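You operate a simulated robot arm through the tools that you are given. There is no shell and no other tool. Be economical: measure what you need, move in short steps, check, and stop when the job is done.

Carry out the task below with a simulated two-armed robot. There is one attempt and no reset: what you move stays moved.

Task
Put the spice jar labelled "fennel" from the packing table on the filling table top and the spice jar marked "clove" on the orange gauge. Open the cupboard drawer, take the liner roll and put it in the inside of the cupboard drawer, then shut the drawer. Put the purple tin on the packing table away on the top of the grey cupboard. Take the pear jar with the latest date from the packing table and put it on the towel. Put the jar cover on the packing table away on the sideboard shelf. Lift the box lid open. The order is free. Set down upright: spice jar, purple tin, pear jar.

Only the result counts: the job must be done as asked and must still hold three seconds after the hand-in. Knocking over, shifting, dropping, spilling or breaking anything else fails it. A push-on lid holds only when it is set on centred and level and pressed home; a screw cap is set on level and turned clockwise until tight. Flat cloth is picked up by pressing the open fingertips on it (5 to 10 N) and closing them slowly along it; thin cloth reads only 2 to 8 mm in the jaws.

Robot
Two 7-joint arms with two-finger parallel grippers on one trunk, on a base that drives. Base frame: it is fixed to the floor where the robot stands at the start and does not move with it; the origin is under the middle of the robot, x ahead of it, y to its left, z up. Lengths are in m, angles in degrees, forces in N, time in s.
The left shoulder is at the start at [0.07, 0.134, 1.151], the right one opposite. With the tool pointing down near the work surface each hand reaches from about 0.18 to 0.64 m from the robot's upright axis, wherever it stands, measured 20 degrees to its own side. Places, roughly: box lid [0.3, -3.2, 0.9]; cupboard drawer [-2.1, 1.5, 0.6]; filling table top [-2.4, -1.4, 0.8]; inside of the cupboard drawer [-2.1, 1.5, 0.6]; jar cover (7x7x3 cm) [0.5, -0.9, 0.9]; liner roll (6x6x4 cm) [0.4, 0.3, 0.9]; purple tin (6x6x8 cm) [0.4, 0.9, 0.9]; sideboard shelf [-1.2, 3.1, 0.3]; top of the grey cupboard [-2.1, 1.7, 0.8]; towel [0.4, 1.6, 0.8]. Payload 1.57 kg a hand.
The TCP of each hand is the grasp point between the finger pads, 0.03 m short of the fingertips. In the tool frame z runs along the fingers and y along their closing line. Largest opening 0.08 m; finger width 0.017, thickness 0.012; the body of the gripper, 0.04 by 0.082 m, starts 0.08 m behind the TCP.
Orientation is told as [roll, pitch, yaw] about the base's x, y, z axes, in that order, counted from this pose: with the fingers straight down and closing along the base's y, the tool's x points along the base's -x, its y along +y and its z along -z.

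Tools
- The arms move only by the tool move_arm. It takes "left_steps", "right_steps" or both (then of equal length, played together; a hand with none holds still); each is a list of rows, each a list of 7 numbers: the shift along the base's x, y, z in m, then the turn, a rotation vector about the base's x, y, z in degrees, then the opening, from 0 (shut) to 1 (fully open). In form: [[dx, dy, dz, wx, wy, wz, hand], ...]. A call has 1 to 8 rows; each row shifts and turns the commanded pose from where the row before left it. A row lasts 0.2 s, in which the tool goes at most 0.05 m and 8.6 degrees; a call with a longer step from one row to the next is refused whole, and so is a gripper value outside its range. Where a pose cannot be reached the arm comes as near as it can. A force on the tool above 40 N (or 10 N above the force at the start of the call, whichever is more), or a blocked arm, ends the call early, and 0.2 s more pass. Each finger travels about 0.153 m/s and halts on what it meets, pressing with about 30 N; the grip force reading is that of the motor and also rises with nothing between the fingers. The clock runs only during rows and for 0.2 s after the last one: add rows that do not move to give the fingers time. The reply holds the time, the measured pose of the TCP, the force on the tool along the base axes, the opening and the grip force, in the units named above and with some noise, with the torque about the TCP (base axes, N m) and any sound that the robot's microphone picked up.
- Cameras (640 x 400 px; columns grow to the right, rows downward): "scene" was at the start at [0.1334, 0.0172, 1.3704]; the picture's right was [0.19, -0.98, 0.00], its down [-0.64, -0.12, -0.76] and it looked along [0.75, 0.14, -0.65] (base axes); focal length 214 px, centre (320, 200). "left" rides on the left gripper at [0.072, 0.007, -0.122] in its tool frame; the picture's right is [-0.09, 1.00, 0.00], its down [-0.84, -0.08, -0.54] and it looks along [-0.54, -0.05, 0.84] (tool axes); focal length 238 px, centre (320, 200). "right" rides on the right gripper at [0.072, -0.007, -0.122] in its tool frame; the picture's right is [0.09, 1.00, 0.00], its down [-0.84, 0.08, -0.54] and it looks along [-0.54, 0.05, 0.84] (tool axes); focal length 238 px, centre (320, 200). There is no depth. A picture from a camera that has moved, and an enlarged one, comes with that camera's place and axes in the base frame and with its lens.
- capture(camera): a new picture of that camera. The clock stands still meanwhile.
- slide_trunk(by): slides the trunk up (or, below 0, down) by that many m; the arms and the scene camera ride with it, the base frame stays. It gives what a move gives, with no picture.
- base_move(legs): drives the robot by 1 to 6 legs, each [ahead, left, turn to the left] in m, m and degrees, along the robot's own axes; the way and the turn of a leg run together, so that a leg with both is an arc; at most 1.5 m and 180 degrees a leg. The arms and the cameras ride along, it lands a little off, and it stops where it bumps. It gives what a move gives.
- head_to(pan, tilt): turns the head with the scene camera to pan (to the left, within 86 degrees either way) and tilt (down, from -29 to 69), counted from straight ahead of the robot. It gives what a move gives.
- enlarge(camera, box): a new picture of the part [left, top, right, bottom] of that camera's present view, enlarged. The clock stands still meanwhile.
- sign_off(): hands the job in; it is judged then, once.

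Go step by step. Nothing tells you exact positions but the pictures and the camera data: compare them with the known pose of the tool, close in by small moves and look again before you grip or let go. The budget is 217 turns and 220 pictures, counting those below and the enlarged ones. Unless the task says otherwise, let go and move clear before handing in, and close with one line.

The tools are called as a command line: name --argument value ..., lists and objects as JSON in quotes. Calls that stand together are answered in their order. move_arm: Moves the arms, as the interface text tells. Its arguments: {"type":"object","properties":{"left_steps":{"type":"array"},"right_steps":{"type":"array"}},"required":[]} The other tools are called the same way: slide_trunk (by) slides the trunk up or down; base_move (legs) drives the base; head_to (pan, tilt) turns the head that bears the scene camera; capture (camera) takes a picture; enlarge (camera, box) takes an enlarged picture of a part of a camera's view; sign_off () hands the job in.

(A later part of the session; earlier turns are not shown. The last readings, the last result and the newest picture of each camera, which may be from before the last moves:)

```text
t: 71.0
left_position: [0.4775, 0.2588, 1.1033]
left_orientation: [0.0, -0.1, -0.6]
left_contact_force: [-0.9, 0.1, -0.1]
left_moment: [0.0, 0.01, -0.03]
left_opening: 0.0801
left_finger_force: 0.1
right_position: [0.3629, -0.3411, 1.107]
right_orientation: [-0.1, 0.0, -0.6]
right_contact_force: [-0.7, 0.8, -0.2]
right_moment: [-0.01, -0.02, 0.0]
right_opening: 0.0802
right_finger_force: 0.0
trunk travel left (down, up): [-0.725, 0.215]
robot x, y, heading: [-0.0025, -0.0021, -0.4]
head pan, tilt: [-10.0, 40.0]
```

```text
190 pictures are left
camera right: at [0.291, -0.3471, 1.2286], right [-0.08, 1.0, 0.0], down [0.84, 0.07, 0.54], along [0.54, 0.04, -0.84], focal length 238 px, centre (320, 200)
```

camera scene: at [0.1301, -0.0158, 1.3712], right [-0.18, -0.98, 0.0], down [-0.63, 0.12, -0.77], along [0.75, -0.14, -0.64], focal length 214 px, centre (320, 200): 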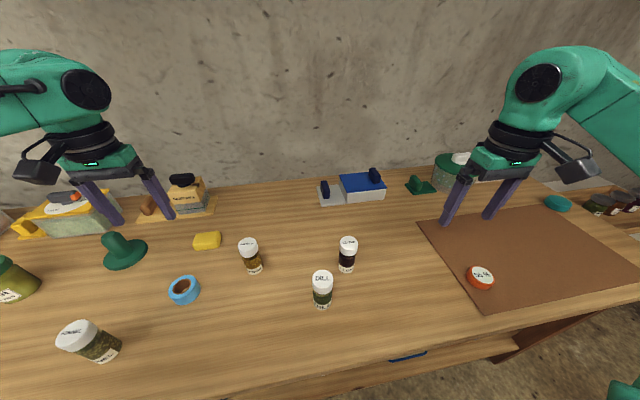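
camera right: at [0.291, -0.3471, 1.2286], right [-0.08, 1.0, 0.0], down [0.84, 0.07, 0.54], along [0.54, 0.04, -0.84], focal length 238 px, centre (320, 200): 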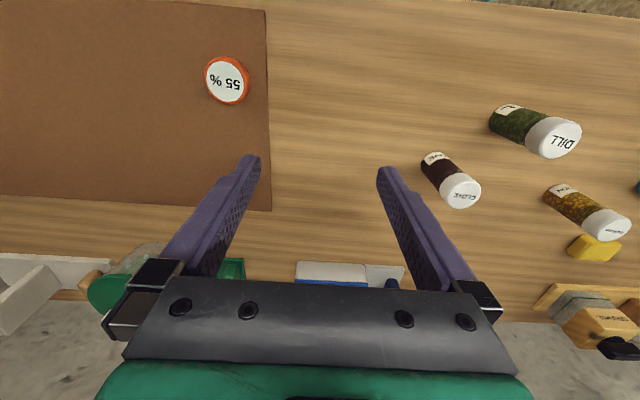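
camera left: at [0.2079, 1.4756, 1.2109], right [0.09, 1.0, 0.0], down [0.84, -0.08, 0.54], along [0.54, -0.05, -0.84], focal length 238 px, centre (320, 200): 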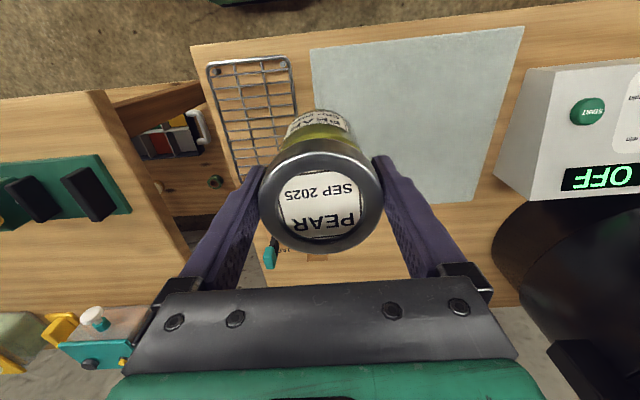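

There's a round orange-rimmed dial reading "55 %" on the brown mat — a gauge. I'll inspect it closely versus the S M L slide.

enlarge --camera "scene" --box '[440, 240, 520, 300]'

enlarge --camera "scene" --box '[220, 220, 380, 320]'

head_to --pan 55 --tilt 40

capture --camera "scene"

```text
6.67 times, centred on (480, 270) of scene
camera zoom: at [0.1301, -0.0158, 1.3712], right [-0.18, -0.98, 0.0], down [-0.63, 0.12, -0.77], along [0.75, -0.14, -0.64], focal length 1430 px, centre (-747, -267)
```

zoom: 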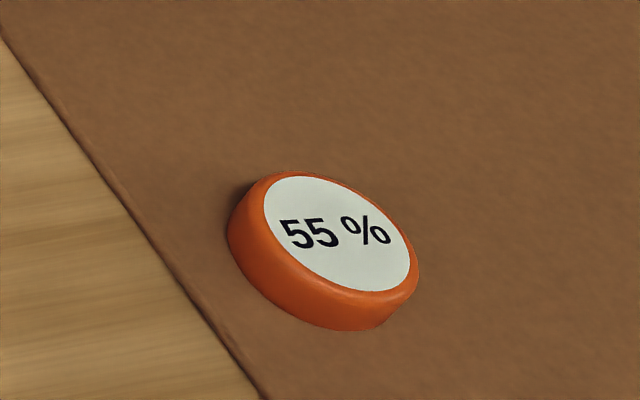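

```text
4.00 times, centred on (300, 270) of scene
camera zoom: at [0.1301, -0.0158, 1.3712], right [-0.18, -0.98, 0.0], down [-0.63, 0.12, -0.77], along [0.75, -0.14, -0.64], focal length 858 px, centre (400, -80)
```

zoom: 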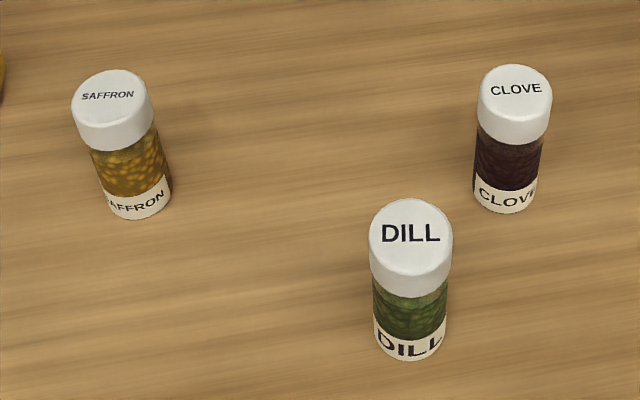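

```text
t: 72.4
left_position: [0.4779, 0.2592, 1.1034]
left_orientation: [0.1, 0.0, -0.6]
left_contact_force: [-0.4, -0.3, 0.0]
left_moment: [0.02, 0.02, -0.08]
left_opening: 0.0797
left_finger_force: 0.0
right_position: [0.3632, -0.3401, 1.1055]
right_orientation: [0.0, 0.0, -0.6]
right_contact_force: [-1.0, 0.7, 0.5]
right_moment: [-0.03, 0.02, 0.0]
right_opening: 0.0799
right_finger_force: 0.1
trunk travel left (down, up): [-0.725, 0.215]
robot x, y, heading: [-0.0042, -0.0019, -0.7]
head pan, tilt: [55.0, 40.0]
```

```text
187 pictures are left
camera scene: at [0.0963, 0.0688, 1.3712], right [0.81, -0.58, 0.0], down [-0.37, -0.52, -0.77], along [0.45, 0.62, -0.64], focal length 214 px, centre (320, 200)
```

scene: 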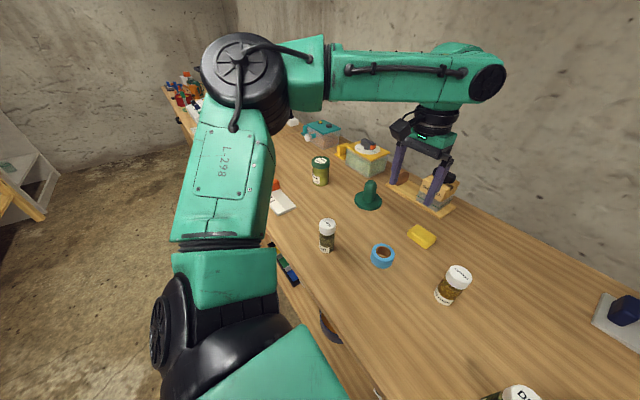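

The "55 %" orange dial at about (0.34,-0.468) is the orange gauge. Clove is at about (0.443,-0.145); right hand goes above it.

move_arm --right_steps '[[0.016, 0.039, 0, 0, 0, 0, 1], [0.016, 0.039, 0, 0, 0, 0, 1], [0.016, 0.039, 0, 0, 0, 0, 1], [0.016, 0.039, 0, 0, 0, 0, 1], [0.016, 0.04, 0, 0, 0, 0, 1], [0, 0, -0.04, 0, 0, 0, 1], [0, 0, 0, 0, 0, 0, 1]]'

capture --camera "right"

```text
t: 74.0
left_position: [0.4776, 0.2591, 1.1027]
left_orientation: [0.1, -0.1, -0.6]
left_contact_force: [-0.8, -0.3, -0.2]
left_moment: [0.0, -0.02, 0.0]
left_opening: 0.0799
left_finger_force: 0.0
right_position: [0.4429, -0.1459, 1.0654]
right_orientation: [0.1, -0.1, -0.7]
right_contact_force: [-0.1, 0.4, -0.2]
right_moment: [-0.01, 0.03, -0.01]
right_opening: 0.08
right_finger_force: 0.1
trunk travel left (down, up): [-0.725, 0.215]
robot x, y, heading: [-0.0064, 0.0011, -0.6]
head pan, tilt: [55.0, 40.0]
```

```text
186 pictures are left
camera right: at [0.3707, -0.1517, 1.1871], right [-0.08, 1.0, 0.0], down [0.84, 0.07, 0.54], along [0.54, 0.04, -0.84], focal length 238 px, centre (320, 200)
```

right: 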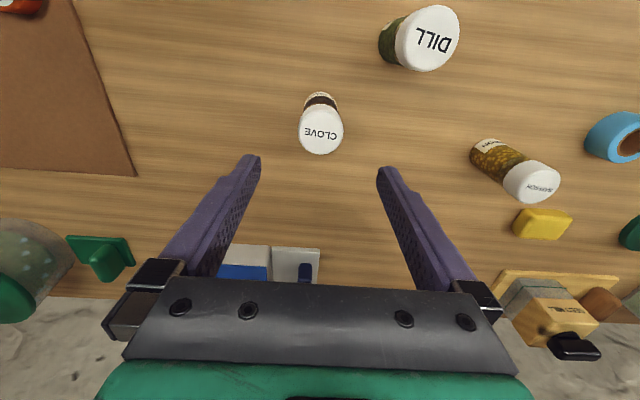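

Aligned. Descend and grip.

move_arm --right_steps '[[0, 0, -0.04, 0, 0, 0, 1], [0, 0, -0.04, 0, 0, 0, 1], [0, 0, -0.03, 0, 0, 0, 1], [0, 0, -0.022, 0, 0, 0, 1], [0, 0, 0, 0, 0, 0, 0.6], [0, 0, 0, 0, 0, 0, 0.4], [0, 0, 0, 0, 0, 0, 0.3], [0, 0, 0, 0, 0, 0, 0.3]]'

capture --camera "right"

```text
t: 75.8
left_position: [0.476, 0.2584, 1.104]
left_orientation: [0.0, -0.1, -0.6]
left_contact_force: [0.3, 0.8, -0.1]
left_moment: [0.0, 0.0, -0.02]
left_opening: 0.0801
left_finger_force: 0.1
right_position: [0.4447, -0.1451, 0.9323]
right_orientation: [0.0, 0.0, -0.6]
right_contact_force: [-0.5, 0.5, 1.1]
right_moment: [0.02, 0.01, 0.01]
right_opening: 0.0425
right_finger_force: 30.2
trunk travel left (down, up): [-0.725, 0.215]
robot x, y, heading: [0.0011, 0.0, -0.5]
head pan, tilt: [55.0, 40.0]
```

```text
185 pictures are left
camera right: at [0.372, -0.1512, 1.0551], right [-0.08, 1.0, 0.0], down [0.84, 0.07, 0.54], along [0.54, 0.04, -0.84], focal length 238 px, centre (320, 200)
```

right: 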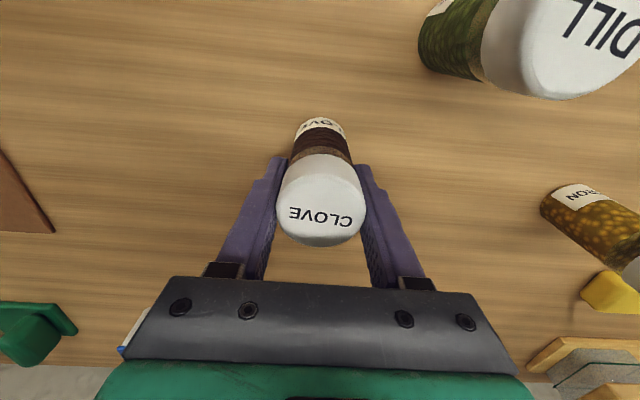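

Gripped. I lift and move the base right toward the gauge.

move_arm --right_steps '[[0, 0, 0.03, 0, 0, 0, 0.3], [0, 0, 0.04, 0, 0, 0, 0.3], [0, 0, 0.04, 0, 0, 0, 0.3], [0, 0, 0.01, 0, 0, 0, 0.3]]'

base_move --legs '[[0, -0.28, 0.5]]'

head_to --pan -15 --tilt 45

capture --camera "scene"

capture --camera "right"

```text
t: 76.8
left_position: [0.4789, 0.2584, 1.1037]
left_orientation: [0.0, -0.1, -0.6]
left_contact_force: [0.2, 0.3, 0.4]
left_moment: [0.0, 0.02, 0.0]
left_opening: 0.0801
left_finger_force: 0.1
right_position: [0.4438, -0.1466, 1.0548]
right_orientation: [0.1, 0.0, -0.6]
right_contact_force: [-0.1, -0.1, -0.9]
right_moment: [-0.03, -0.03, 0.02]
right_opening: 0.0427
right_finger_force: 30.3
trunk travel left (down, up): [-0.725, 0.215]
robot x, y, heading: [-0.0026, 0.0022, -0.4]
head pan, tilt: [55.0, 40.0]
```

```text
t: 78.8
left_position: [0.4745, -0.0198, 1.1026]
left_orientation: [-0.1, -0.1, -0.3]
left_contact_force: [-0.5, -0.2, 0.4]
left_moment: [-0.02, 0.0, 0.02]
left_opening: 0.08
left_finger_force: 0.1
right_position: [0.4421, -0.4245, 1.0537]
right_orientation: [0.0, 0.0, -0.2]
right_contact_force: [0.1, 0.7, -1.5]
right_moment: [0.0, -0.01, -0.01]
right_opening: 0.0424
right_finger_force: 30.1
trunk travel left (down, up): [-0.725, 0.215]
robot x, y, heading: [-0.0075, -0.2827, -0.2]
head pan, tilt: [55.0, 40.0]
```

```text
t: 80.2
left_position: [0.4739, -0.021, 1.1029]
left_orientation: [0.0, -0.1, -0.3]
left_contact_force: [0.2, -0.1, 0.0]
left_moment: [-0.01, 0.02, -0.05]
left_opening: 0.0801
left_finger_force: 0.1
right_position: [0.4427, -0.4248, 1.0533]
right_orientation: [0.1, 0.0, -0.3]
right_contact_force: [-0.4, -0.2, -1.6]
right_moment: [0.01, -0.03, 0.0]
right_opening: 0.0426
right_finger_force: 30.2
trunk travel left (down, up): [-0.725, 0.215]
robot x, y, heading: [-0.0094, -0.2815, -0.3]
head pan, tilt: [-15.0, 45.0]
```

```text
184 pictures are left
camera scene: at [0.1235, -0.3035, 1.3639], right [-0.26, -0.96, 0.0], down [-0.68, 0.19, -0.71], along [0.68, -0.19, -0.71], focal length 214 px, centre (320, 200)
```

scene: 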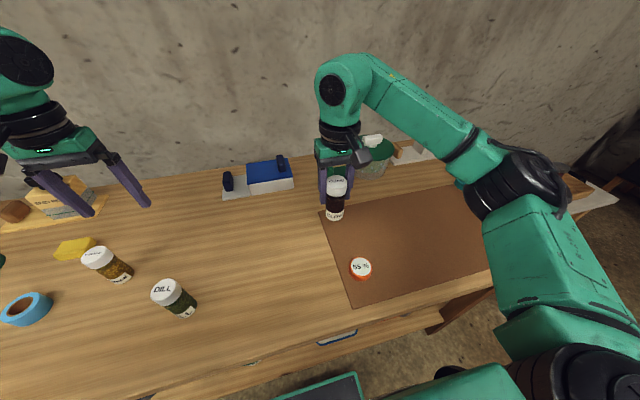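

```text
183 pictures are left
camera right: at [0.3702, -0.4317, 1.1757], right [-0.09, 1.0, 0.0], down [0.84, 0.07, 0.54], along [0.54, 0.05, -0.84], focal length 238 px, centre (320, 200)
```

right: 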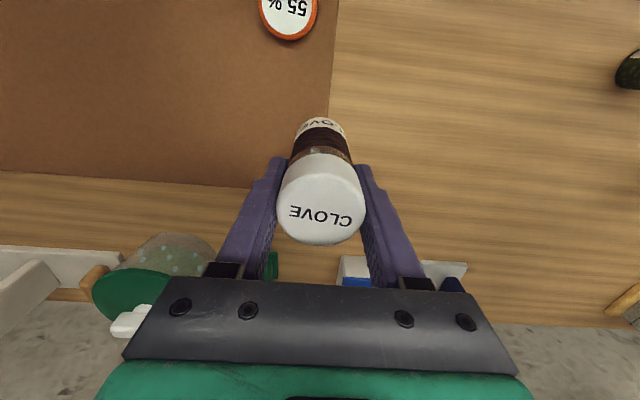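

Gauge top centre about (0.343,-0.468). I move above it.

move_arm --right_steps '[[-0.033, -0.0145, 0, 0, 0, 0, 0.3], [-0.033, -0.0145, 0, 0, 0, 0, 0.3], [-0.033, -0.0145, 0, 0, 0, 0, 0.3], [0, 0, -0.04, 0, 0, 0, 0.3], [0, 0, 0, 0, 0, 0, 0.3]]'

capture --camera "right"

enlarge --camera "scene" --box '[280, 200, 440, 300]'

```text
t: 81.4
left_position: [0.474, -0.0207, 1.1038]
left_orientation: [-0.1, 0.0, -0.3]
left_contact_force: [-0.8, 0.4, -0.9]
left_moment: [0.0, 0.01, -0.02]
left_opening: 0.0798
left_finger_force: 0.0
right_position: [0.344, -0.47, 1.0137]
right_orientation: [0.0, 0.0, -0.2]
right_contact_force: [2.0, -0.8, -0.9]
right_moment: [0.02, -0.02, 0.0]
right_opening: 0.0428
right_finger_force: 30.2
trunk travel left (down, up): [-0.725, 0.215]
robot x, y, heading: [-0.004, -0.2803, -0.2]
head pan, tilt: [-15.0, 45.0]
```

```text
182 pictures are left
camera right: at [0.2725, -0.4747, 1.1364], right [-0.09, 1.0, 0.0], down [0.84, 0.07, 0.54], along [0.54, 0.05, -0.84], focal length 238 px, centre (320, 200)
```

right: 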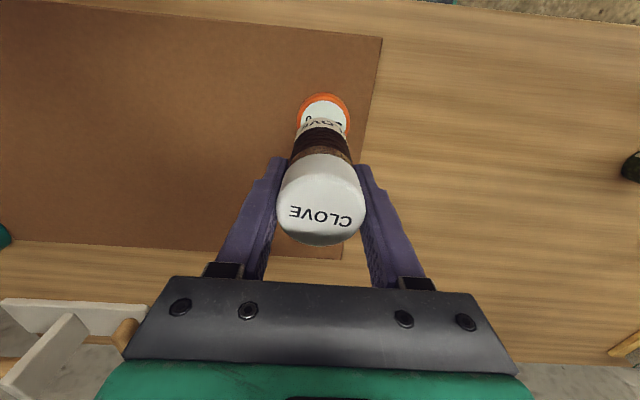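

```text
4.00 times, centred on (360, 250) of scene
camera zoom: at [0.1234, -0.3032, 1.3639], right [-0.26, -0.96, 0.0], down [-0.68, 0.19, -0.71], along [0.68, -0.19, -0.71], focal length 858 px, centre (160, 0)
```

zoom: 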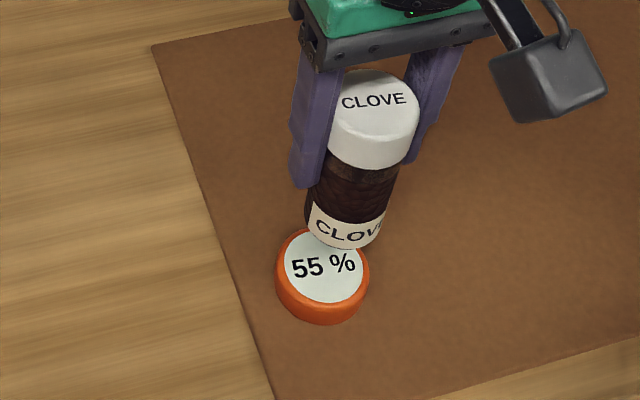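

Slight correction (+5 mm y, -3 mm x) and lower toward the gauge.

move_arm --right_steps '[[-0.003, 0.005, -0.015, 0, 0, 0, 0.3], [0, 0, -0.02, 0, 0, 0, 0.3], [0, 0, 0, 0, 0, 0, 0.3]]'

enlarge --camera "scene" --box '[280, 200, 440, 300]'

capture --camera "right"

```text
t: 82.2
left_position: [0.4749, -0.0207, 1.1027]
left_orientation: [0.1, -0.1, -0.3]
left_contact_force: [0.4, 0.2, -0.2]
left_moment: [0.0, 0.0, 0.01]
left_opening: 0.0798
left_finger_force: 0.1
right_position: [0.3406, -0.4622, 0.9783]
right_orientation: [0.1, 0.0, -0.2]
right_contact_force: [-0.3, -0.2, -1.8]
right_moment: [-0.03, -0.01, 0.01]
right_opening: 0.0429
right_finger_force: 30.2
trunk travel left (down, up): [-0.725, 0.215]
robot x, y, heading: [-0.0033, -0.2875, -0.4]
head pan, tilt: [-15.0, 45.0]
```

```text
4.00 times, centred on (360, 250) of scene
camera zoom: at [0.1232, -0.3035, 1.364], right [-0.26, -0.96, 0.0], down [-0.68, 0.19, -0.71], along [0.68, -0.19, -0.71], focal length 858 px, centre (160, 0)
```

zoom: 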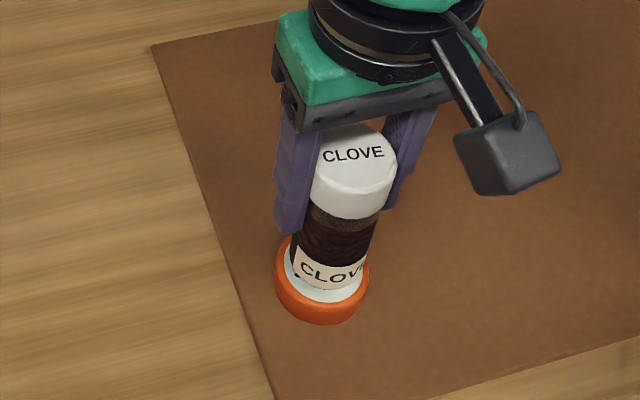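

```text
179 pictures are left
camera right: at [0.2683, -0.4689, 1.1008], right [-0.09, 1.0, 0.0], down [0.84, 0.07, 0.54], along [0.54, 0.05, -0.84], focal length 238 px, centre (320, 200)
```

right: 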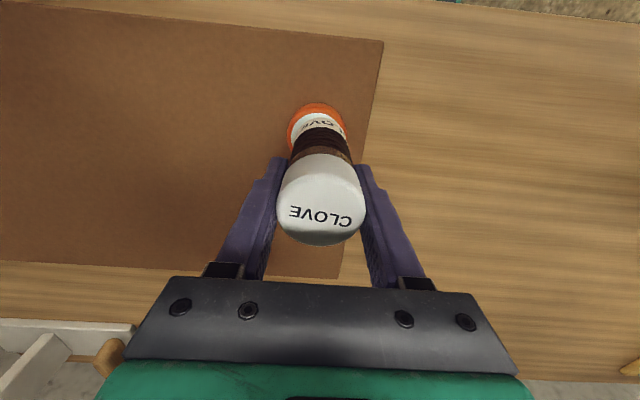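

move_arm --right_steps '[[-0.001, -0.002, -0.015, 0, 0, 0, 0.3], [0, 0, -0.006, 0, 0, 0, 0.3], [0, 0, -0.004, 0, 0, 0, 0.3], [0, 0, 0, 0, 0, 0, 0.3]]'

enlarge --camera "scene" --box '[280, 200, 440, 300]'

```text
t: 83.2
left_position: [0.4714, -0.0202, 1.1034]
left_orientation: [-0.1, -0.2, -0.3]
left_contact_force: [-0.5, -0.3, 0.1]
left_moment: [-0.01, 0.01, 0.01]
left_opening: 0.08
left_finger_force: 0.1
right_position: [0.3381, -0.4648, 0.9549]
right_orientation: [0.1, -0.2, -0.2]
right_contact_force: [0.7, 0.3, 16.8]
right_moment: [0.01, 0.02, -0.01]
right_opening: 0.0424
right_finger_force: 30.4
trunk travel left (down, up): [-0.725, 0.215]
robot x, y, heading: [-0.0085, -0.2828, 0.0]
head pan, tilt: [-15.0, 45.0]
```

```text
4.00 times, centred on (360, 250) of scene
camera zoom: at [0.1212, -0.3023, 1.3643], right [-0.26, -0.96, 0.0], down [-0.68, 0.19, -0.71], along [0.68, -0.19, -0.71], focal length 858 px, centre (160, 0)
```

zoom: 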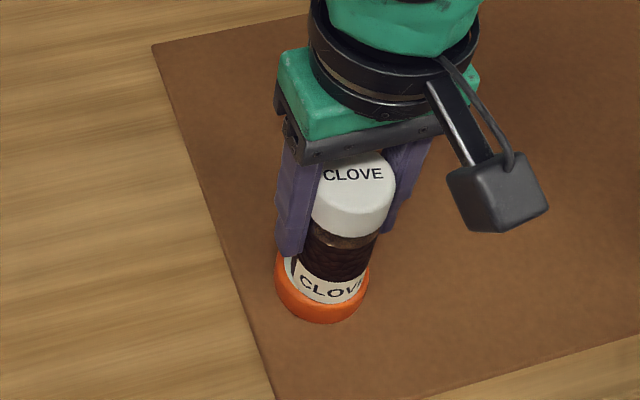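

Contact on the gauge. I release and rise.

move_arm --right_steps '[[0, 0, 0.002, 0, 0, 0, 0.6], [0, 0, 0, 0, 0, 0, 1], [0, 0, 0, 0, 0, 0, 1], [0, 0, 0.03, 0, 0, 0, 1], [0, 0, 0.05, 0, 0, 0, 1], [0, 0, 0.05, 0, 0, 0, 1], [0.0, 0.03, 0.02, 0, 0, 0, 1]]'

enlarge --camera "scene" --box '[280, 200, 440, 300]'

capture --camera "right"

```text
t: 84.8
left_position: [0.4741, -0.0197, 1.1029]
left_orientation: [-0.2, 0.0, -0.3]
left_contact_force: [0.3, -0.2, 0.9]
left_moment: [0.0, 0.0, 0.0]
left_opening: 0.08
left_finger_force: 0.0
right_position: [0.3371, -0.4343, 1.1071]
right_orientation: [-0.1, 0.1, -0.3]
right_contact_force: [0.4, -0.3, 0.5]
right_moment: [0.01, 0.02, 0.0]
right_opening: 0.08
right_finger_force: 0.1
trunk travel left (down, up): [-0.725, 0.215]
robot x, y, heading: [-0.0071, -0.2816, 0.0]
head pan, tilt: [-15.0, 45.0]
```

```text
4.00 times, centred on (360, 250) of scene
camera zoom: at [0.1239, -0.3011, 1.3639], right [-0.26, -0.96, 0.0], down [-0.68, 0.18, -0.71], along [0.68, -0.19, -0.71], focal length 858 px, centre (160, 0)
```

zoom: 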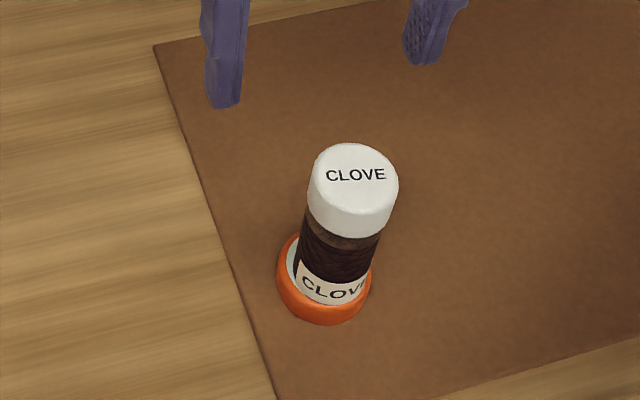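

```text
176 pictures are left
camera right: at [0.2655, -0.4403, 1.2292], right [-0.09, 1.0, 0.0], down [0.84, 0.07, 0.54], along [0.54, 0.05, -0.84], focal length 238 px, centre (320, 200)
```

right: 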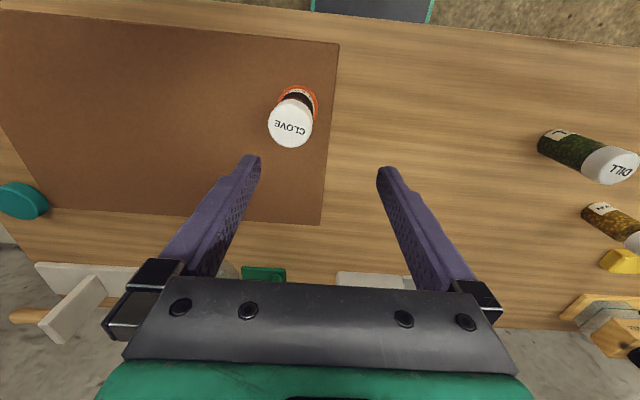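

Clove stands on the orange gauge. Next, the teal jar cover at about (0.54,-0.945) with the right hand.

base_move --legs '[[0, -0.52, 0], [0.04, 0, 0]]'

capture --camera "scene"

capture --camera "right"

```text
t: 88.3
left_position: [0.5056, -0.5308, 1.1054]
left_orientation: [0.0, -0.4, 0.1]
left_contact_force: [0.2, -0.1, 0.1]
left_moment: [-0.01, -0.05, 0.0]
left_opening: 0.0799
left_finger_force: 0.1
right_position: [0.372, -0.9465, 1.1083]
right_orientation: [0.1, -0.4, 0.2]
right_contact_force: [-1.1, -0.2, -0.1]
right_moment: [0.0, -0.06, 0.02]
right_opening: 0.0804
right_finger_force: 0.0
trunk travel left (down, up): [-0.725, 0.215]
robot x, y, heading: [0.0312, -0.7975, -0.1]
head pan, tilt: [-15.0, 45.0]
```

```text
175 pictures are left
camera scene: at [0.1564, -0.8163, 1.3647], right [-0.26, -0.97, 0.0], down [-0.68, 0.18, -0.71], along [0.69, -0.18, -0.7], focal length 214 px, centre (320, 200)
```

scene: 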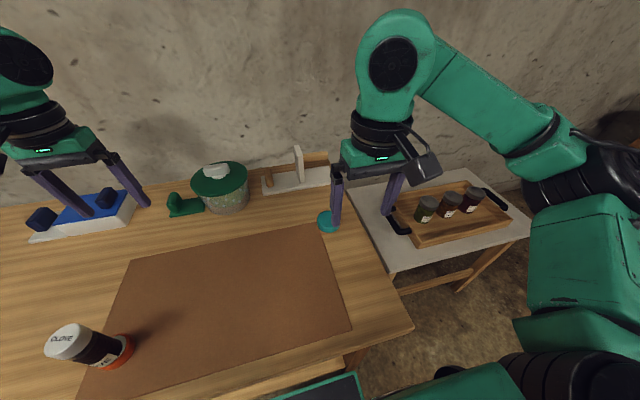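

```text
174 pictures are left
camera right: at [0.2997, -0.9543, 1.2303], right [-0.09, 1.0, 0.0], down [0.83, 0.08, 0.55], along [0.54, 0.05, -0.84], focal length 238 px, centre (320, 200)
```

right: 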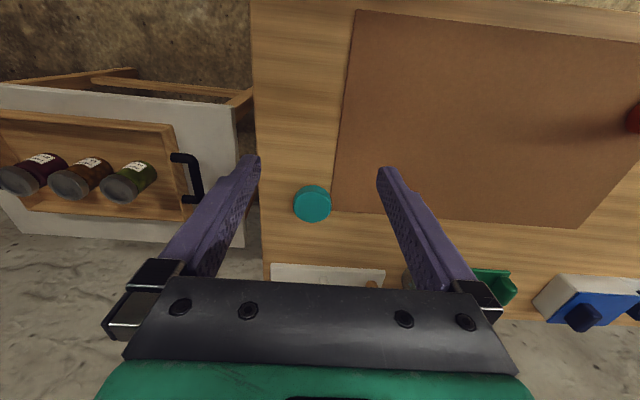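

Cover at about (0.534,-0.947), 67 mm wide. Move above it while lowering.

move_arm --right_steps '[[0.03, 0, -0.03, 0, 0, 0, 1], [0.033, 0, -0.03, 0, 0, 0, 1], [0.033, 0, -0.03, 0, 0, 0, 1], [0.033, 0, -0.02, 0, 0, 0, 1], [0.033, 0, 0, 0, 0, 0, 1], [0, 0, 0, 0, 0, 0, 1]]'

capture --camera "right"

```text
t: 89.7
left_position: [0.5118, -0.5322, 1.1038]
left_orientation: [0.0, -0.1, 0.1]
left_contact_force: [0.3, 0.6, -0.6]
left_moment: [-0.02, 0.0, 0.0]
left_opening: 0.0796
left_finger_force: 0.0
right_position: [0.5382, -0.9481, 0.9947]
right_orientation: [0.0, -0.1, 0.0]
right_contact_force: [-0.4, 0.5, -0.9]
right_moment: [0.0, -0.02, -0.01]
right_opening: 0.0801
right_finger_force: 0.0
trunk travel left (down, up): [-0.725, 0.215]
robot x, y, heading: [0.0352, -0.7945, -0.0]
head pan, tilt: [-15.0, 45.0]
```

```text
173 pictures are left
camera right: at [0.4666, -0.9553, 1.1165], right [-0.09, 1.0, 0.0], down [0.84, 0.08, 0.54], along [0.54, 0.05, -0.84], focal length 238 px, centre (320, 200)
```

right: 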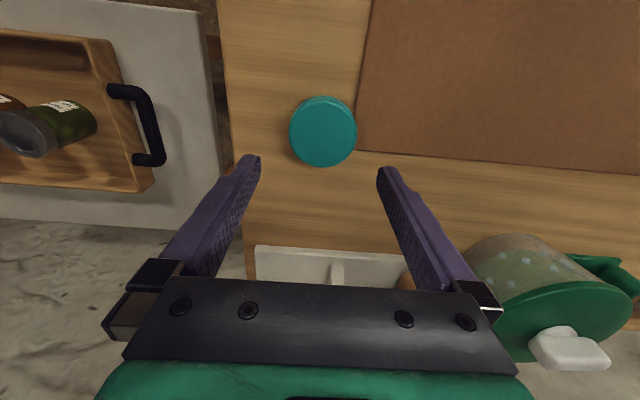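

Cover is centred. For the low shelf I want a tilted tool, so I pitch the right hand 45° forward before grasping.

move_arm --right_steps '[[0, 0.003, 0, 0, -7.5, 0, 1], [0, 0, 0, 0, -7.5, 0, 1], [-0.005, 0, 0, 0, -7.5, 0, 1], [-0.005, 0, 0, 0, -7.5, 0, 1], [-0.005, 0, 0, 0, -7.5, 0, 1], [0, 0, -0.02, 0, -7.5, 0, 1], [0, 0, 0, 0, 0, 0, 1]]'

capture --camera "right"

head_to --pan -15 --tilt 35

capture --camera "scene"

```text
t: 91.3
left_position: [0.5114, -0.5306, 1.104]
left_orientation: [0.1, -0.2, 0.1]
left_contact_force: [0.5, -0.5, -1.0]
left_moment: [-0.01, -0.03, 0.0]
left_opening: 0.0801
left_finger_force: 0.0
right_position: [0.5248, -0.9455, 0.9756]
right_orientation: [0.1, -45.1, 0.0]
right_contact_force: [0.7, 0.6, -0.1]
right_moment: [0.01, 0.01, 0.0]
right_opening: 0.0799
right_finger_force: 0.1
trunk travel left (down, up): [-0.725, 0.215]
robot x, y, heading: [0.0355, -0.7976, 0.2]
head pan, tilt: [-15.0, 45.0]
```

```text
172 pictures are left
camera right: at [0.3879, -0.9519, 1.011], right [-0.07, 1.0, -0.07], down [0.21, 0.08, 0.98], along [0.98, 0.05, -0.21], focal length 238 px, centre (320, 200)
```

right: 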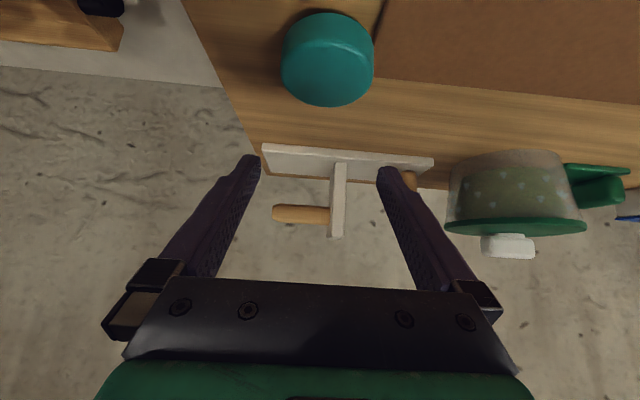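

```text
t: 92.0
left_position: [0.511, -0.5327, 1.1041]
left_orientation: [0.0, -0.1, 0.1]
left_contact_force: [0.1, -1.0, -0.3]
left_moment: [-0.03, 0.02, 0.0]
left_opening: 0.0799
left_finger_force: 0.0
right_position: [0.5238, -0.9457, 0.9758]
right_orientation: [-0.2, -45.1, 0.2]
right_contact_force: [0.2, 0.2, 0.0]
right_moment: [0.03, -0.02, 0.0]
right_opening: 0.0801
right_finger_force: 0.0
trunk travel left (down, up): [-0.725, 0.215]
robot x, y, heading: [0.0295, -0.7973, -0.1]
head pan, tilt: [-15.0, 35.0]
```

```text
171 pictures are left
camera scene: at [0.1694, -0.8185, 1.3787], right [-0.26, -0.97, 0.0], down [-0.55, 0.15, -0.82], along [0.79, -0.21, -0.57], focal length 214 px, centre (320, 200)
```

scene: 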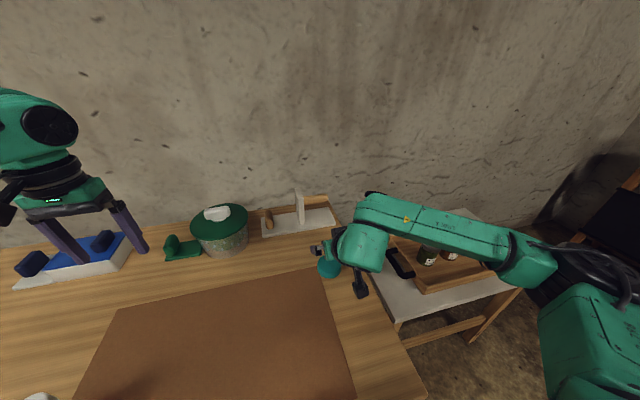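

The tool is pitched; the camera hangs below but clears. I descend and grip the cover.

move_arm --right_steps '[[0, 0, -0.03, 0, 0, 0, 1], [-0.003, 0, -0.03, 0, 0, 0, 1], [0, 0, -0.018, 0, 0, 0, 1], [0, 0, 0, 0, 0, 0, 0.9], [0, 0, 0, 0, 0, 0, 0.7], [0, 0, 0, 0, 0, 0, 0.6], [0, 0, 0, 0, 0, 0, 0.6]]'

capture --camera "right"

```text
t: 93.6
left_position: [0.5115, -0.5324, 1.1044]
left_orientation: [0.0, -0.2, 0.2]
left_contact_force: [-1.0, 0.7, 1.2]
left_moment: [0.01, 0.0, -0.02]
left_opening: 0.0802
left_finger_force: 0.0
right_position: [0.5229, -0.9454, 0.8986]
right_orientation: [-0.2, -45.1, 0.3]
right_contact_force: [-0.2, 0.4, -1.0]
right_moment: [-0.01, 0.03, -0.01]
right_opening: 0.065
right_finger_force: 29.5
trunk travel left (down, up): [-0.725, 0.215]
robot x, y, heading: [0.0343, -0.7965, -0.1]
head pan, tilt: [-15.0, 35.0]
```

```text
170 pictures are left
camera right: at [0.3853, -0.9519, 0.9335], right [-0.07, 1.0, -0.07], down [0.21, 0.08, 0.98], along [0.98, 0.05, -0.21], focal length 238 px, centre (320, 200)
```

right: 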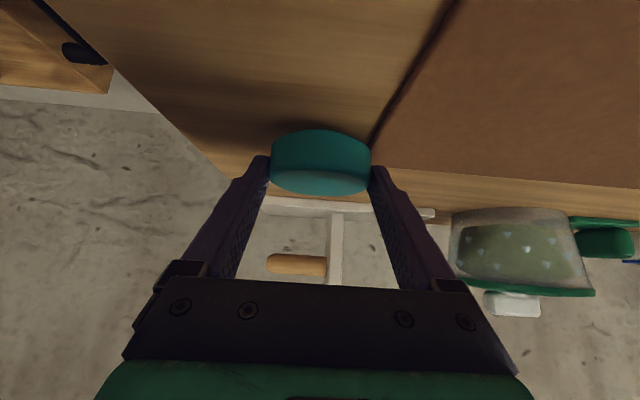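

Cover gripped (65 mm). Lift, back up and go to the fennel jar with the left hand.

move_arm --right_steps '[[0, 0, 0.03, 0, 0, 0, 0.6], [0, 0, 0.04, 0, 0, 0, 0.6], [-0.01, 0, 0.04, 0, 0, 0, 0.6], [-0.03, 0, 0.04, 0, 0, 0, 0.6], [-0.03, 0, 0.04, 0, 0, 0, 0.6], [-0.03, 0, 0.02, 0, 0, 0, 0.6]]'

base_move --legs '[[-0.12, 0, 0], [0, 1.01, 0]]'

head_to --pan 20 --tilt 40

capture --camera "scene"

capture --camera "left"

```text
t: 95.0
left_position: [0.5105, -0.5325, 1.1038]
left_orientation: [-0.1, -0.1, 0.0]
left_contact_force: [-0.8, 0.5, 0.1]
left_moment: [-0.04, -0.01, 0.01]
left_opening: 0.08
left_finger_force: 0.1
right_position: [0.4186, -0.948, 1.1118]
right_orientation: [-0.1, -45.1, 0.3]
right_contact_force: [-0.1, 1.2, 0.4]
right_moment: [-0.01, -0.03, -0.03]
right_opening: 0.0653
right_finger_force: 30.2
trunk travel left (down, up): [-0.725, 0.215]
robot x, y, heading: [0.0335, -0.7966, 0.0]
head pan, tilt: [-15.0, 35.0]
```

```text
t: 101.0
left_position: [0.403, 0.4534, 1.1035]
left_orientation: [0.0, -0.1, -0.9]
left_contact_force: [0.0, -0.1, -0.1]
left_moment: [-0.03, 0.02, 0.03]
left_opening: 0.0799
left_finger_force: 0.0
right_position: [0.3042, 0.0396, 1.11]
right_orientation: [0.0, -45.2, -0.8]
right_contact_force: [0.5, 0.2, 0.3]
right_moment: [0.0, 0.0, 0.0]
right_opening: 0.065
right_finger_force: 29.9
trunk travel left (down, up): [-0.725, 0.215]
robot x, y, heading: [-0.0758, 0.1968, -0.9]
head pan, tilt: [-15.0, 35.0]
```

```text
t: 102.0
left_position: [0.4027, 0.4547, 1.1027]
left_orientation: [0.0, -0.1, -0.8]
left_contact_force: [0.1, -0.7, 0.3]
left_moment: [0.0, -0.02, -0.02]
left_opening: 0.08
left_finger_force: 0.1
right_position: [0.3048, 0.0402, 1.1101]
right_orientation: [-0.2, -45.1, -0.9]
right_contact_force: [0.5, 0.5, 0.0]
right_moment: [-0.03, 0.0, 0.04]
right_opening: 0.0651
right_finger_force: 29.6
trunk travel left (down, up): [-0.725, 0.215]
robot x, y, heading: [-0.0776, 0.1957, -0.8]
head pan, tilt: [20.0, 40.0]
```

```text
169 pictures are left
camera scene: at [0.052, 0.2244, 1.3712], right [0.33, -0.94, 0.0], down [-0.61, -0.21, -0.77], along [0.72, 0.25, -0.64], focal length 214 px, centre (320, 200)
```

scene: 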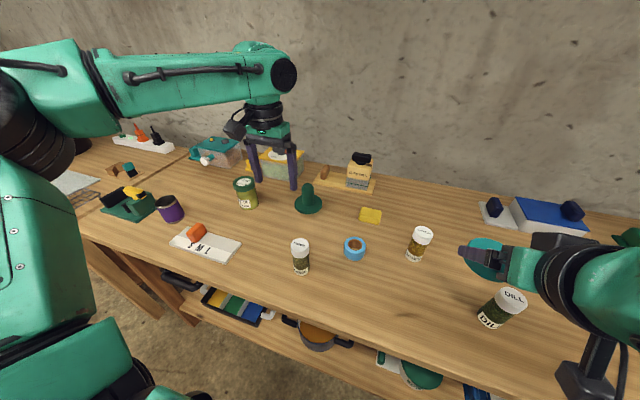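

```text
168 pictures are left
camera left: at [0.3315, 0.4612, 1.2261], right [0.11, 0.99, 0.0], down [0.83, -0.09, 0.54], along [0.54, -0.06, -0.84], focal length 238 px, centre (320, 200)
```

left: 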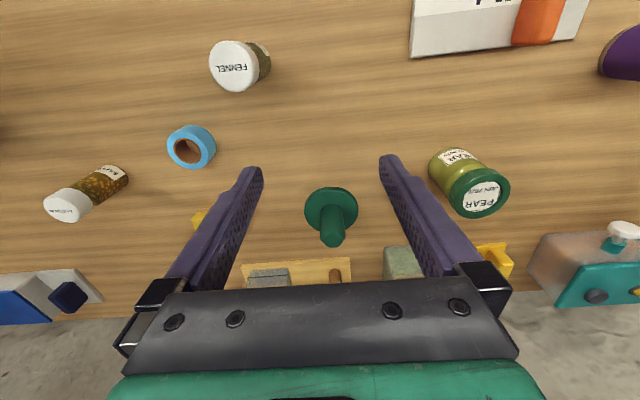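

Fennel at about (0.339, 0.373). Move the left hand above it.

move_arm --left_steps '[[-0.021, -0.027, 0, 0, 0, 0, 1], [-0.021, -0.027, 0, 0, 0, 0, 1], [-0.022, -0.028, 0, 0, 0, 0, 1], [0, 0, -0.04, 0, 0, 0, 1], [0, 0, 0, 0, 0, 0, 1]]'

capture --camera "left"

```text
t: 103.2
left_position: [0.342, 0.3727, 1.0648]
left_orientation: [-0.1, 0.0, -0.8]
left_contact_force: [0.4, -0.4, -1.0]
left_moment: [0.01, -0.01, 0.02]
left_opening: 0.08
left_finger_force: 0.0
right_position: [0.304, 0.0403, 1.1099]
right_orientation: [-0.1, -45.1, -0.7]
right_contact_force: [-1.1, 0.1, 0.3]
right_moment: [0.01, 0.0, -0.03]
right_opening: 0.0651
right_finger_force: 30.3
trunk travel left (down, up): [-0.725, 0.215]
robot x, y, heading: [-0.0782, 0.1955, -0.7]
head pan, tilt: [20.0, 40.0]
```

```text
167 pictures are left
camera left: at [0.2696, 0.3803, 1.1874], right [0.11, 0.99, 0.0], down [0.83, -0.09, 0.54], along [0.54, -0.06, -0.84], focal length 238 px, centre (320, 200)
```

left: 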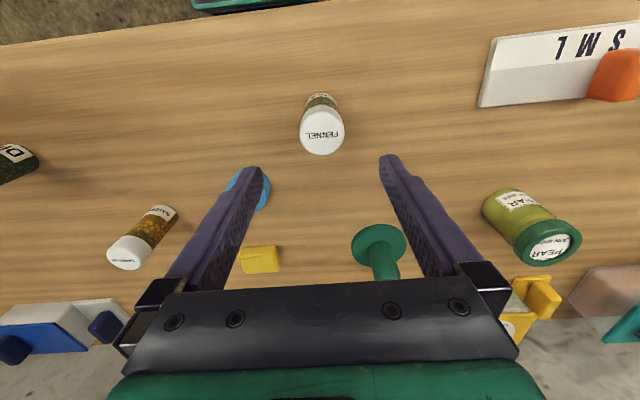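

Aligned. Descend and grip fennel.

move_arm --left_steps '[[0, 0.001, -0.04, 0, 0, 0, 1], [0, 0, -0.04, 0, 0, 0, 1], [0, 0, -0.03, 0, 0, 0, 1], [0, 0, -0.022, 0, 0, 0, 1], [0, 0, 0, 0, 0, 0, 0.6], [0, 0, 0, 0, 0, 0, 0.4], [0, 0, 0, 0, 0, 0, 0.3], [0, 0, 0, 0, 0, 0, 0.3]]'

move_arm --left_steps '[[0, 0, 0.03, 0, 0, 0, 0.3], [0, 0, 0.04, 0, 0, 0, 0.3], [0, 0, 0.04, 0, 0, 0, 0.3], [0, 0, 0.04, 0, 0, 0, 0.3]]'

capture --camera "left"

```text
t: 105.0
left_position: [0.3395, 0.3729, 0.9332]
left_orientation: [-0.1, -0.1, -0.9]
left_contact_force: [-0.2, 0.2, -0.9]
left_moment: [-0.01, -0.03, 0.04]
left_opening: 0.0431
left_finger_force: 29.8
right_position: [0.3045, 0.0403, 1.1096]
right_orientation: [-0.1, -45.1, -0.8]
right_contact_force: [0.4, -0.7, 0.6]
right_moment: [0.04, -0.02, -0.01]
right_opening: 0.0648
right_finger_force: 30.6
trunk travel left (down, up): [-0.725, 0.215]
robot x, y, heading: [-0.0769, 0.1967, -1.1]
head pan, tilt: [20.0, 40.0]
```

```text
t: 106.0
left_position: [0.339, 0.3714, 1.0824]
left_orientation: [0.0, -0.1, -0.9]
left_contact_force: [-0.3, -0.3, -1.3]
left_moment: [0.01, 0.03, 0.0]
left_opening: 0.043
left_finger_force: 30.5
right_position: [0.3053, 0.0389, 1.1104]
right_orientation: [-0.1, -45.1, -0.8]
right_contact_force: [0.2, -0.1, -0.3]
right_moment: [0.02, 0.02, 0.01]
right_opening: 0.0652
right_finger_force: 29.8
trunk travel left (down, up): [-0.725, 0.215]
robot x, y, heading: [-0.081, 0.1935, -0.7]
head pan, tilt: [20.0, 40.0]
```

```text
166 pictures are left
camera left: at [0.2675, 0.3801, 1.2045], right [0.11, 0.99, 0.0], down [0.83, -0.09, 0.54], along [0.54, -0.06, -0.84], focal length 238 px, centre (320, 200)
```

left: 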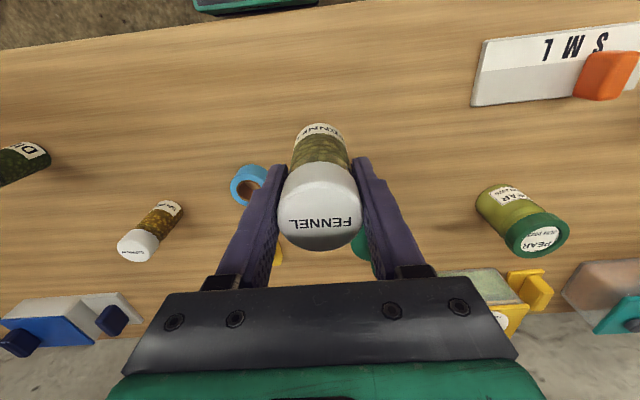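

Both items are held. Now I back off, turn around and head to the filling table.

base_move --legs '[[-0.45, 0, 0], [0, -0.8, 0], [0, 0, -179]]'

head_to --pan 20 --tilt 20

capture --camera "scene"

```text
t: 119.9
left_position: [-0.9544, -0.778, 1.0814]
left_orientation: [0.0, -0.2, -179.3]
left_contact_force: [0.6, -0.5, -1.1]
left_moment: [0.02, -0.04, -0.02]
left_opening: 0.0427
left_finger_force: 29.9
right_position: [-0.9281, -0.4447, 1.1092]
right_orientation: [-0.1, -45.0, -179.4]
right_contact_force: [-0.4, -0.6, -0.7]
right_moment: [-0.02, -0.03, 0.0]
right_opening: 0.0648
right_finger_force: 29.9
trunk travel left (down, up): [-0.725, 0.215]
robot x, y, heading: [-0.5371, -0.5909, -179.5]
head pan, tilt: [20.0, 40.0]
```

```text
t: 120.8
left_position: [-0.9533, -0.7779, 1.0816]
left_orientation: [0.0, -0.1, -179.5]
left_contact_force: [0.9, -0.2, -0.6]
left_moment: [-0.01, 0.0, -0.01]
left_opening: 0.0425
left_finger_force: 30.5
right_position: [-0.9257, -0.4447, 1.1099]
right_orientation: [-0.1, -45.0, -179.4]
right_contact_force: [0.1, -0.4, 0.3]
right_moment: [0.04, -0.02, -0.02]
right_opening: 0.0651
right_finger_force: 30.1
trunk travel left (down, up): [-0.725, 0.215]
robot x, y, heading: [-0.5378, -0.5925, -179.3]
head pan, tilt: [20.0, 20.0]
```

```text
165 pictures are left
camera scene: at [-0.6772, -0.6232, 1.4025], right [-0.35, 0.94, 0.0], down [0.32, 0.12, -0.94], along [-0.88, -0.33, -0.34], focal length 214 px, centre (320, 200)
```

scene: 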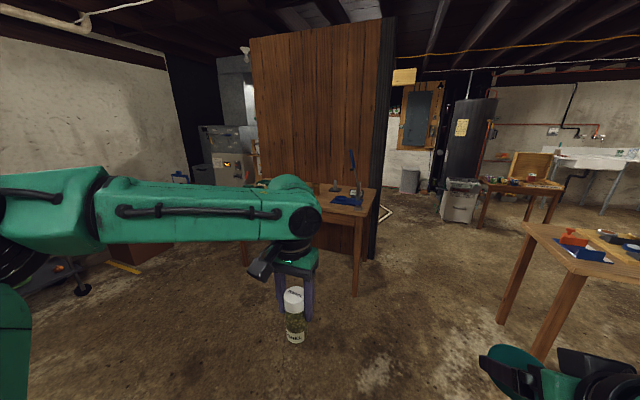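

The filling table front edge is about x=-2.15, y from -0.84 to -1.9. I drive nearer and look at its top.

base_move --legs '[[1.0, 0, 0], [0, 0.6, 0]]'

head_to --pan 0 --tilt 30

capture --camera "scene"

```text
t: 129.0
left_position: [-1.9483, -1.395, 1.0828]
left_orientation: [0.0, 0.0, -178.8]
left_contact_force: [-0.1, 0.0, -1.3]
left_moment: [0.02, 0.0, 0.0]
left_opening: 0.0426
left_finger_force: 29.8
right_position: [-1.9256, -1.0607, 1.1092]
right_orientation: [0.0, -45.0, -178.7]
right_contact_force: [-0.5, -1.1, 0.1]
right_moment: [0.01, -0.02, -0.02]
right_opening: 0.0648
right_finger_force: 29.5
trunk travel left (down, up): [-0.725, 0.215]
robot x, y, heading: [-1.5351, -1.2028, -178.6]
head pan, tilt: [20.0, 20.0]
```

```text
t: 129.8
left_position: [-1.9484, -1.3945, 1.0824]
left_orientation: [-0.1, -0.1, -178.8]
left_contact_force: [0.6, 0.7, -1.0]
left_moment: [-0.01, 0.03, 0.01]
left_opening: 0.0425
left_finger_force: 29.7
right_position: [-1.9257, -1.0609, 1.1092]
right_orientation: [0.0, -45.0, -178.8]
right_contact_force: [0.5, 0.1, 0.2]
right_moment: [-0.01, -0.02, -0.01]
right_opening: 0.065
right_finger_force: 30.0
trunk travel left (down, up): [-0.725, 0.215]
robot x, y, heading: [-1.536, -1.202, -178.8]
head pan, tilt: [0.0, 30.0]
```

```text
164 pictures are left
camera scene: at [-1.6767, -1.2051, 1.3866], right [-0.02, 1.0, 0.0], down [0.5, 0.01, -0.87], along [-0.87, -0.02, -0.5], focal length 214 px, centre (320, 200)
```

scene: 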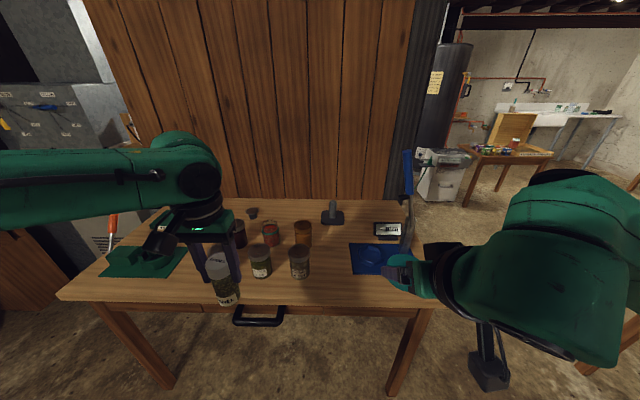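

Free spot right of the jars near the front: about (-2.15,-1.165). There's a tall blue post right of it, so I retract the right hand a bit, then shift the base.

move_arm --right_steps '[[0.04, 0.02, 0, 0, 0, 0, 0.6], [0.04, 0.02, 0, 0, 0, 0, 0.6], [0, 0, 0, 0, 0, 0, 0.6]]'

base_move --legs '[[0, -0.18, -1], [0.2, 0, 0]]'

head_to --pan 0 --tilt 45

capture --camera "scene"

capture --camera "left"

```text
t: 130.6
left_position: [-1.9473, -1.3942, 1.0816]
left_orientation: [0.0, -0.1, -178.8]
left_contact_force: [-0.2, -0.4, -1.8]
left_moment: [-0.01, -0.03, 0.0]
left_opening: 0.0424
left_finger_force: 30.3
right_position: [-1.8736, -1.0292, 1.1305]
right_orientation: [-0.1, -44.9, -178.7]
right_contact_force: [0.2, -0.2, 0.7]
right_moment: [0.02, 0.01, 0.01]
right_opening: 0.065
right_finger_force: 30.2
right hand out of reach, approached as far as the arm can: row 1, 2
trunk travel left (down, up): [-0.725, 0.215]
robot x, y, heading: [-1.5367, -1.1996, -178.9]
head pan, tilt: [0.0, 30.0]
```

```text
t: 133.3
left_position: [-2.1477, -1.2089, 1.0819]
left_orientation: [0.0, -0.2, -179.8]
left_contact_force: [1.1, 0.1, -0.7]
left_moment: [-0.01, 0.0, 0.02]
left_opening: 0.0427
left_finger_force: 30.0
right_position: [-2.0683, -0.845, 1.1296]
right_orientation: [-0.1, -45.0, -179.7]
right_contact_force: [0.4, -0.3, -0.8]
right_moment: [0.0, -0.01, 0.0]
right_opening: 0.0651
right_finger_force: 29.7
trunk travel left (down, up): [-0.725, 0.215]
robot x, y, heading: [-1.7357, -1.0233, -179.9]
head pan, tilt: [0.0, 30.0]
```

```text
t: 134.0
left_position: [-2.1501, -1.2096, 1.0815]
left_orientation: [0.0, -0.1, -179.8]
left_contact_force: [-0.9, -0.6, -0.6]
left_moment: [0.02, -0.01, -0.01]
left_opening: 0.0428
left_finger_force: 30.1
right_position: [-2.0699, -0.8444, 1.1301]
right_orientation: [-0.1, -44.9, -179.7]
right_contact_force: [0.0, -0.8, -1.8]
right_moment: [-0.03, -0.05, 0.01]
right_opening: 0.0647
right_finger_force: 30.3
trunk travel left (down, up): [-0.725, 0.215]
robot x, y, heading: [-1.7331, -1.0232, -179.8]
head pan, tilt: [0.0, 45.0]
```

```text
163 pictures are left
camera scene: at [-1.8669, -1.0238, 1.3639], right [0.0, 1.0, 0.0], down [0.71, 0.0, -0.71], along [-0.71, 0.0, -0.71], focal length 214 px, centre (320, 200)
```

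scene: 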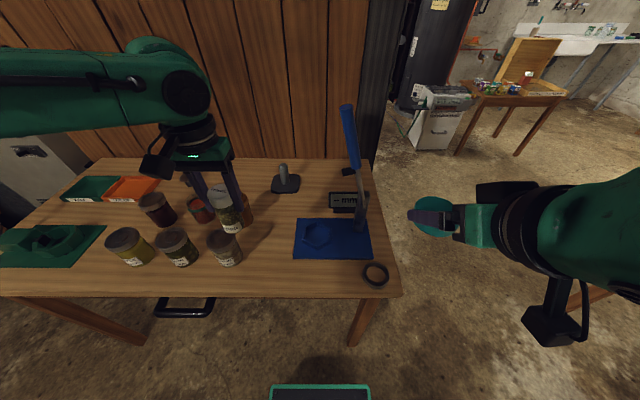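

```text
162 pictures are left
camera left: at [-2.0779, -1.2158, 1.2037], right [-0.09, -1.0, 0.0], down [-0.84, 0.07, 0.54], along [-0.54, 0.05, -0.84], focal length 238 px, centre (320, 200)
```

left: 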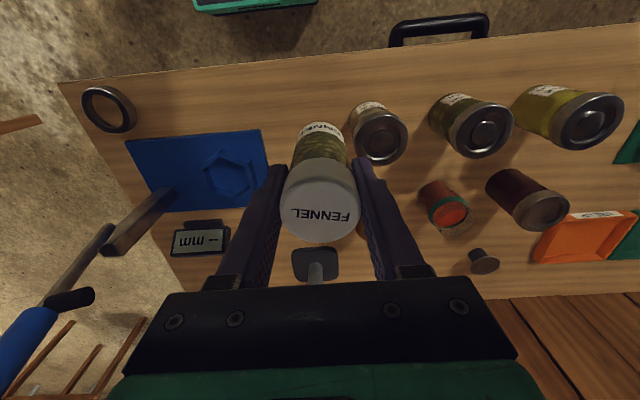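

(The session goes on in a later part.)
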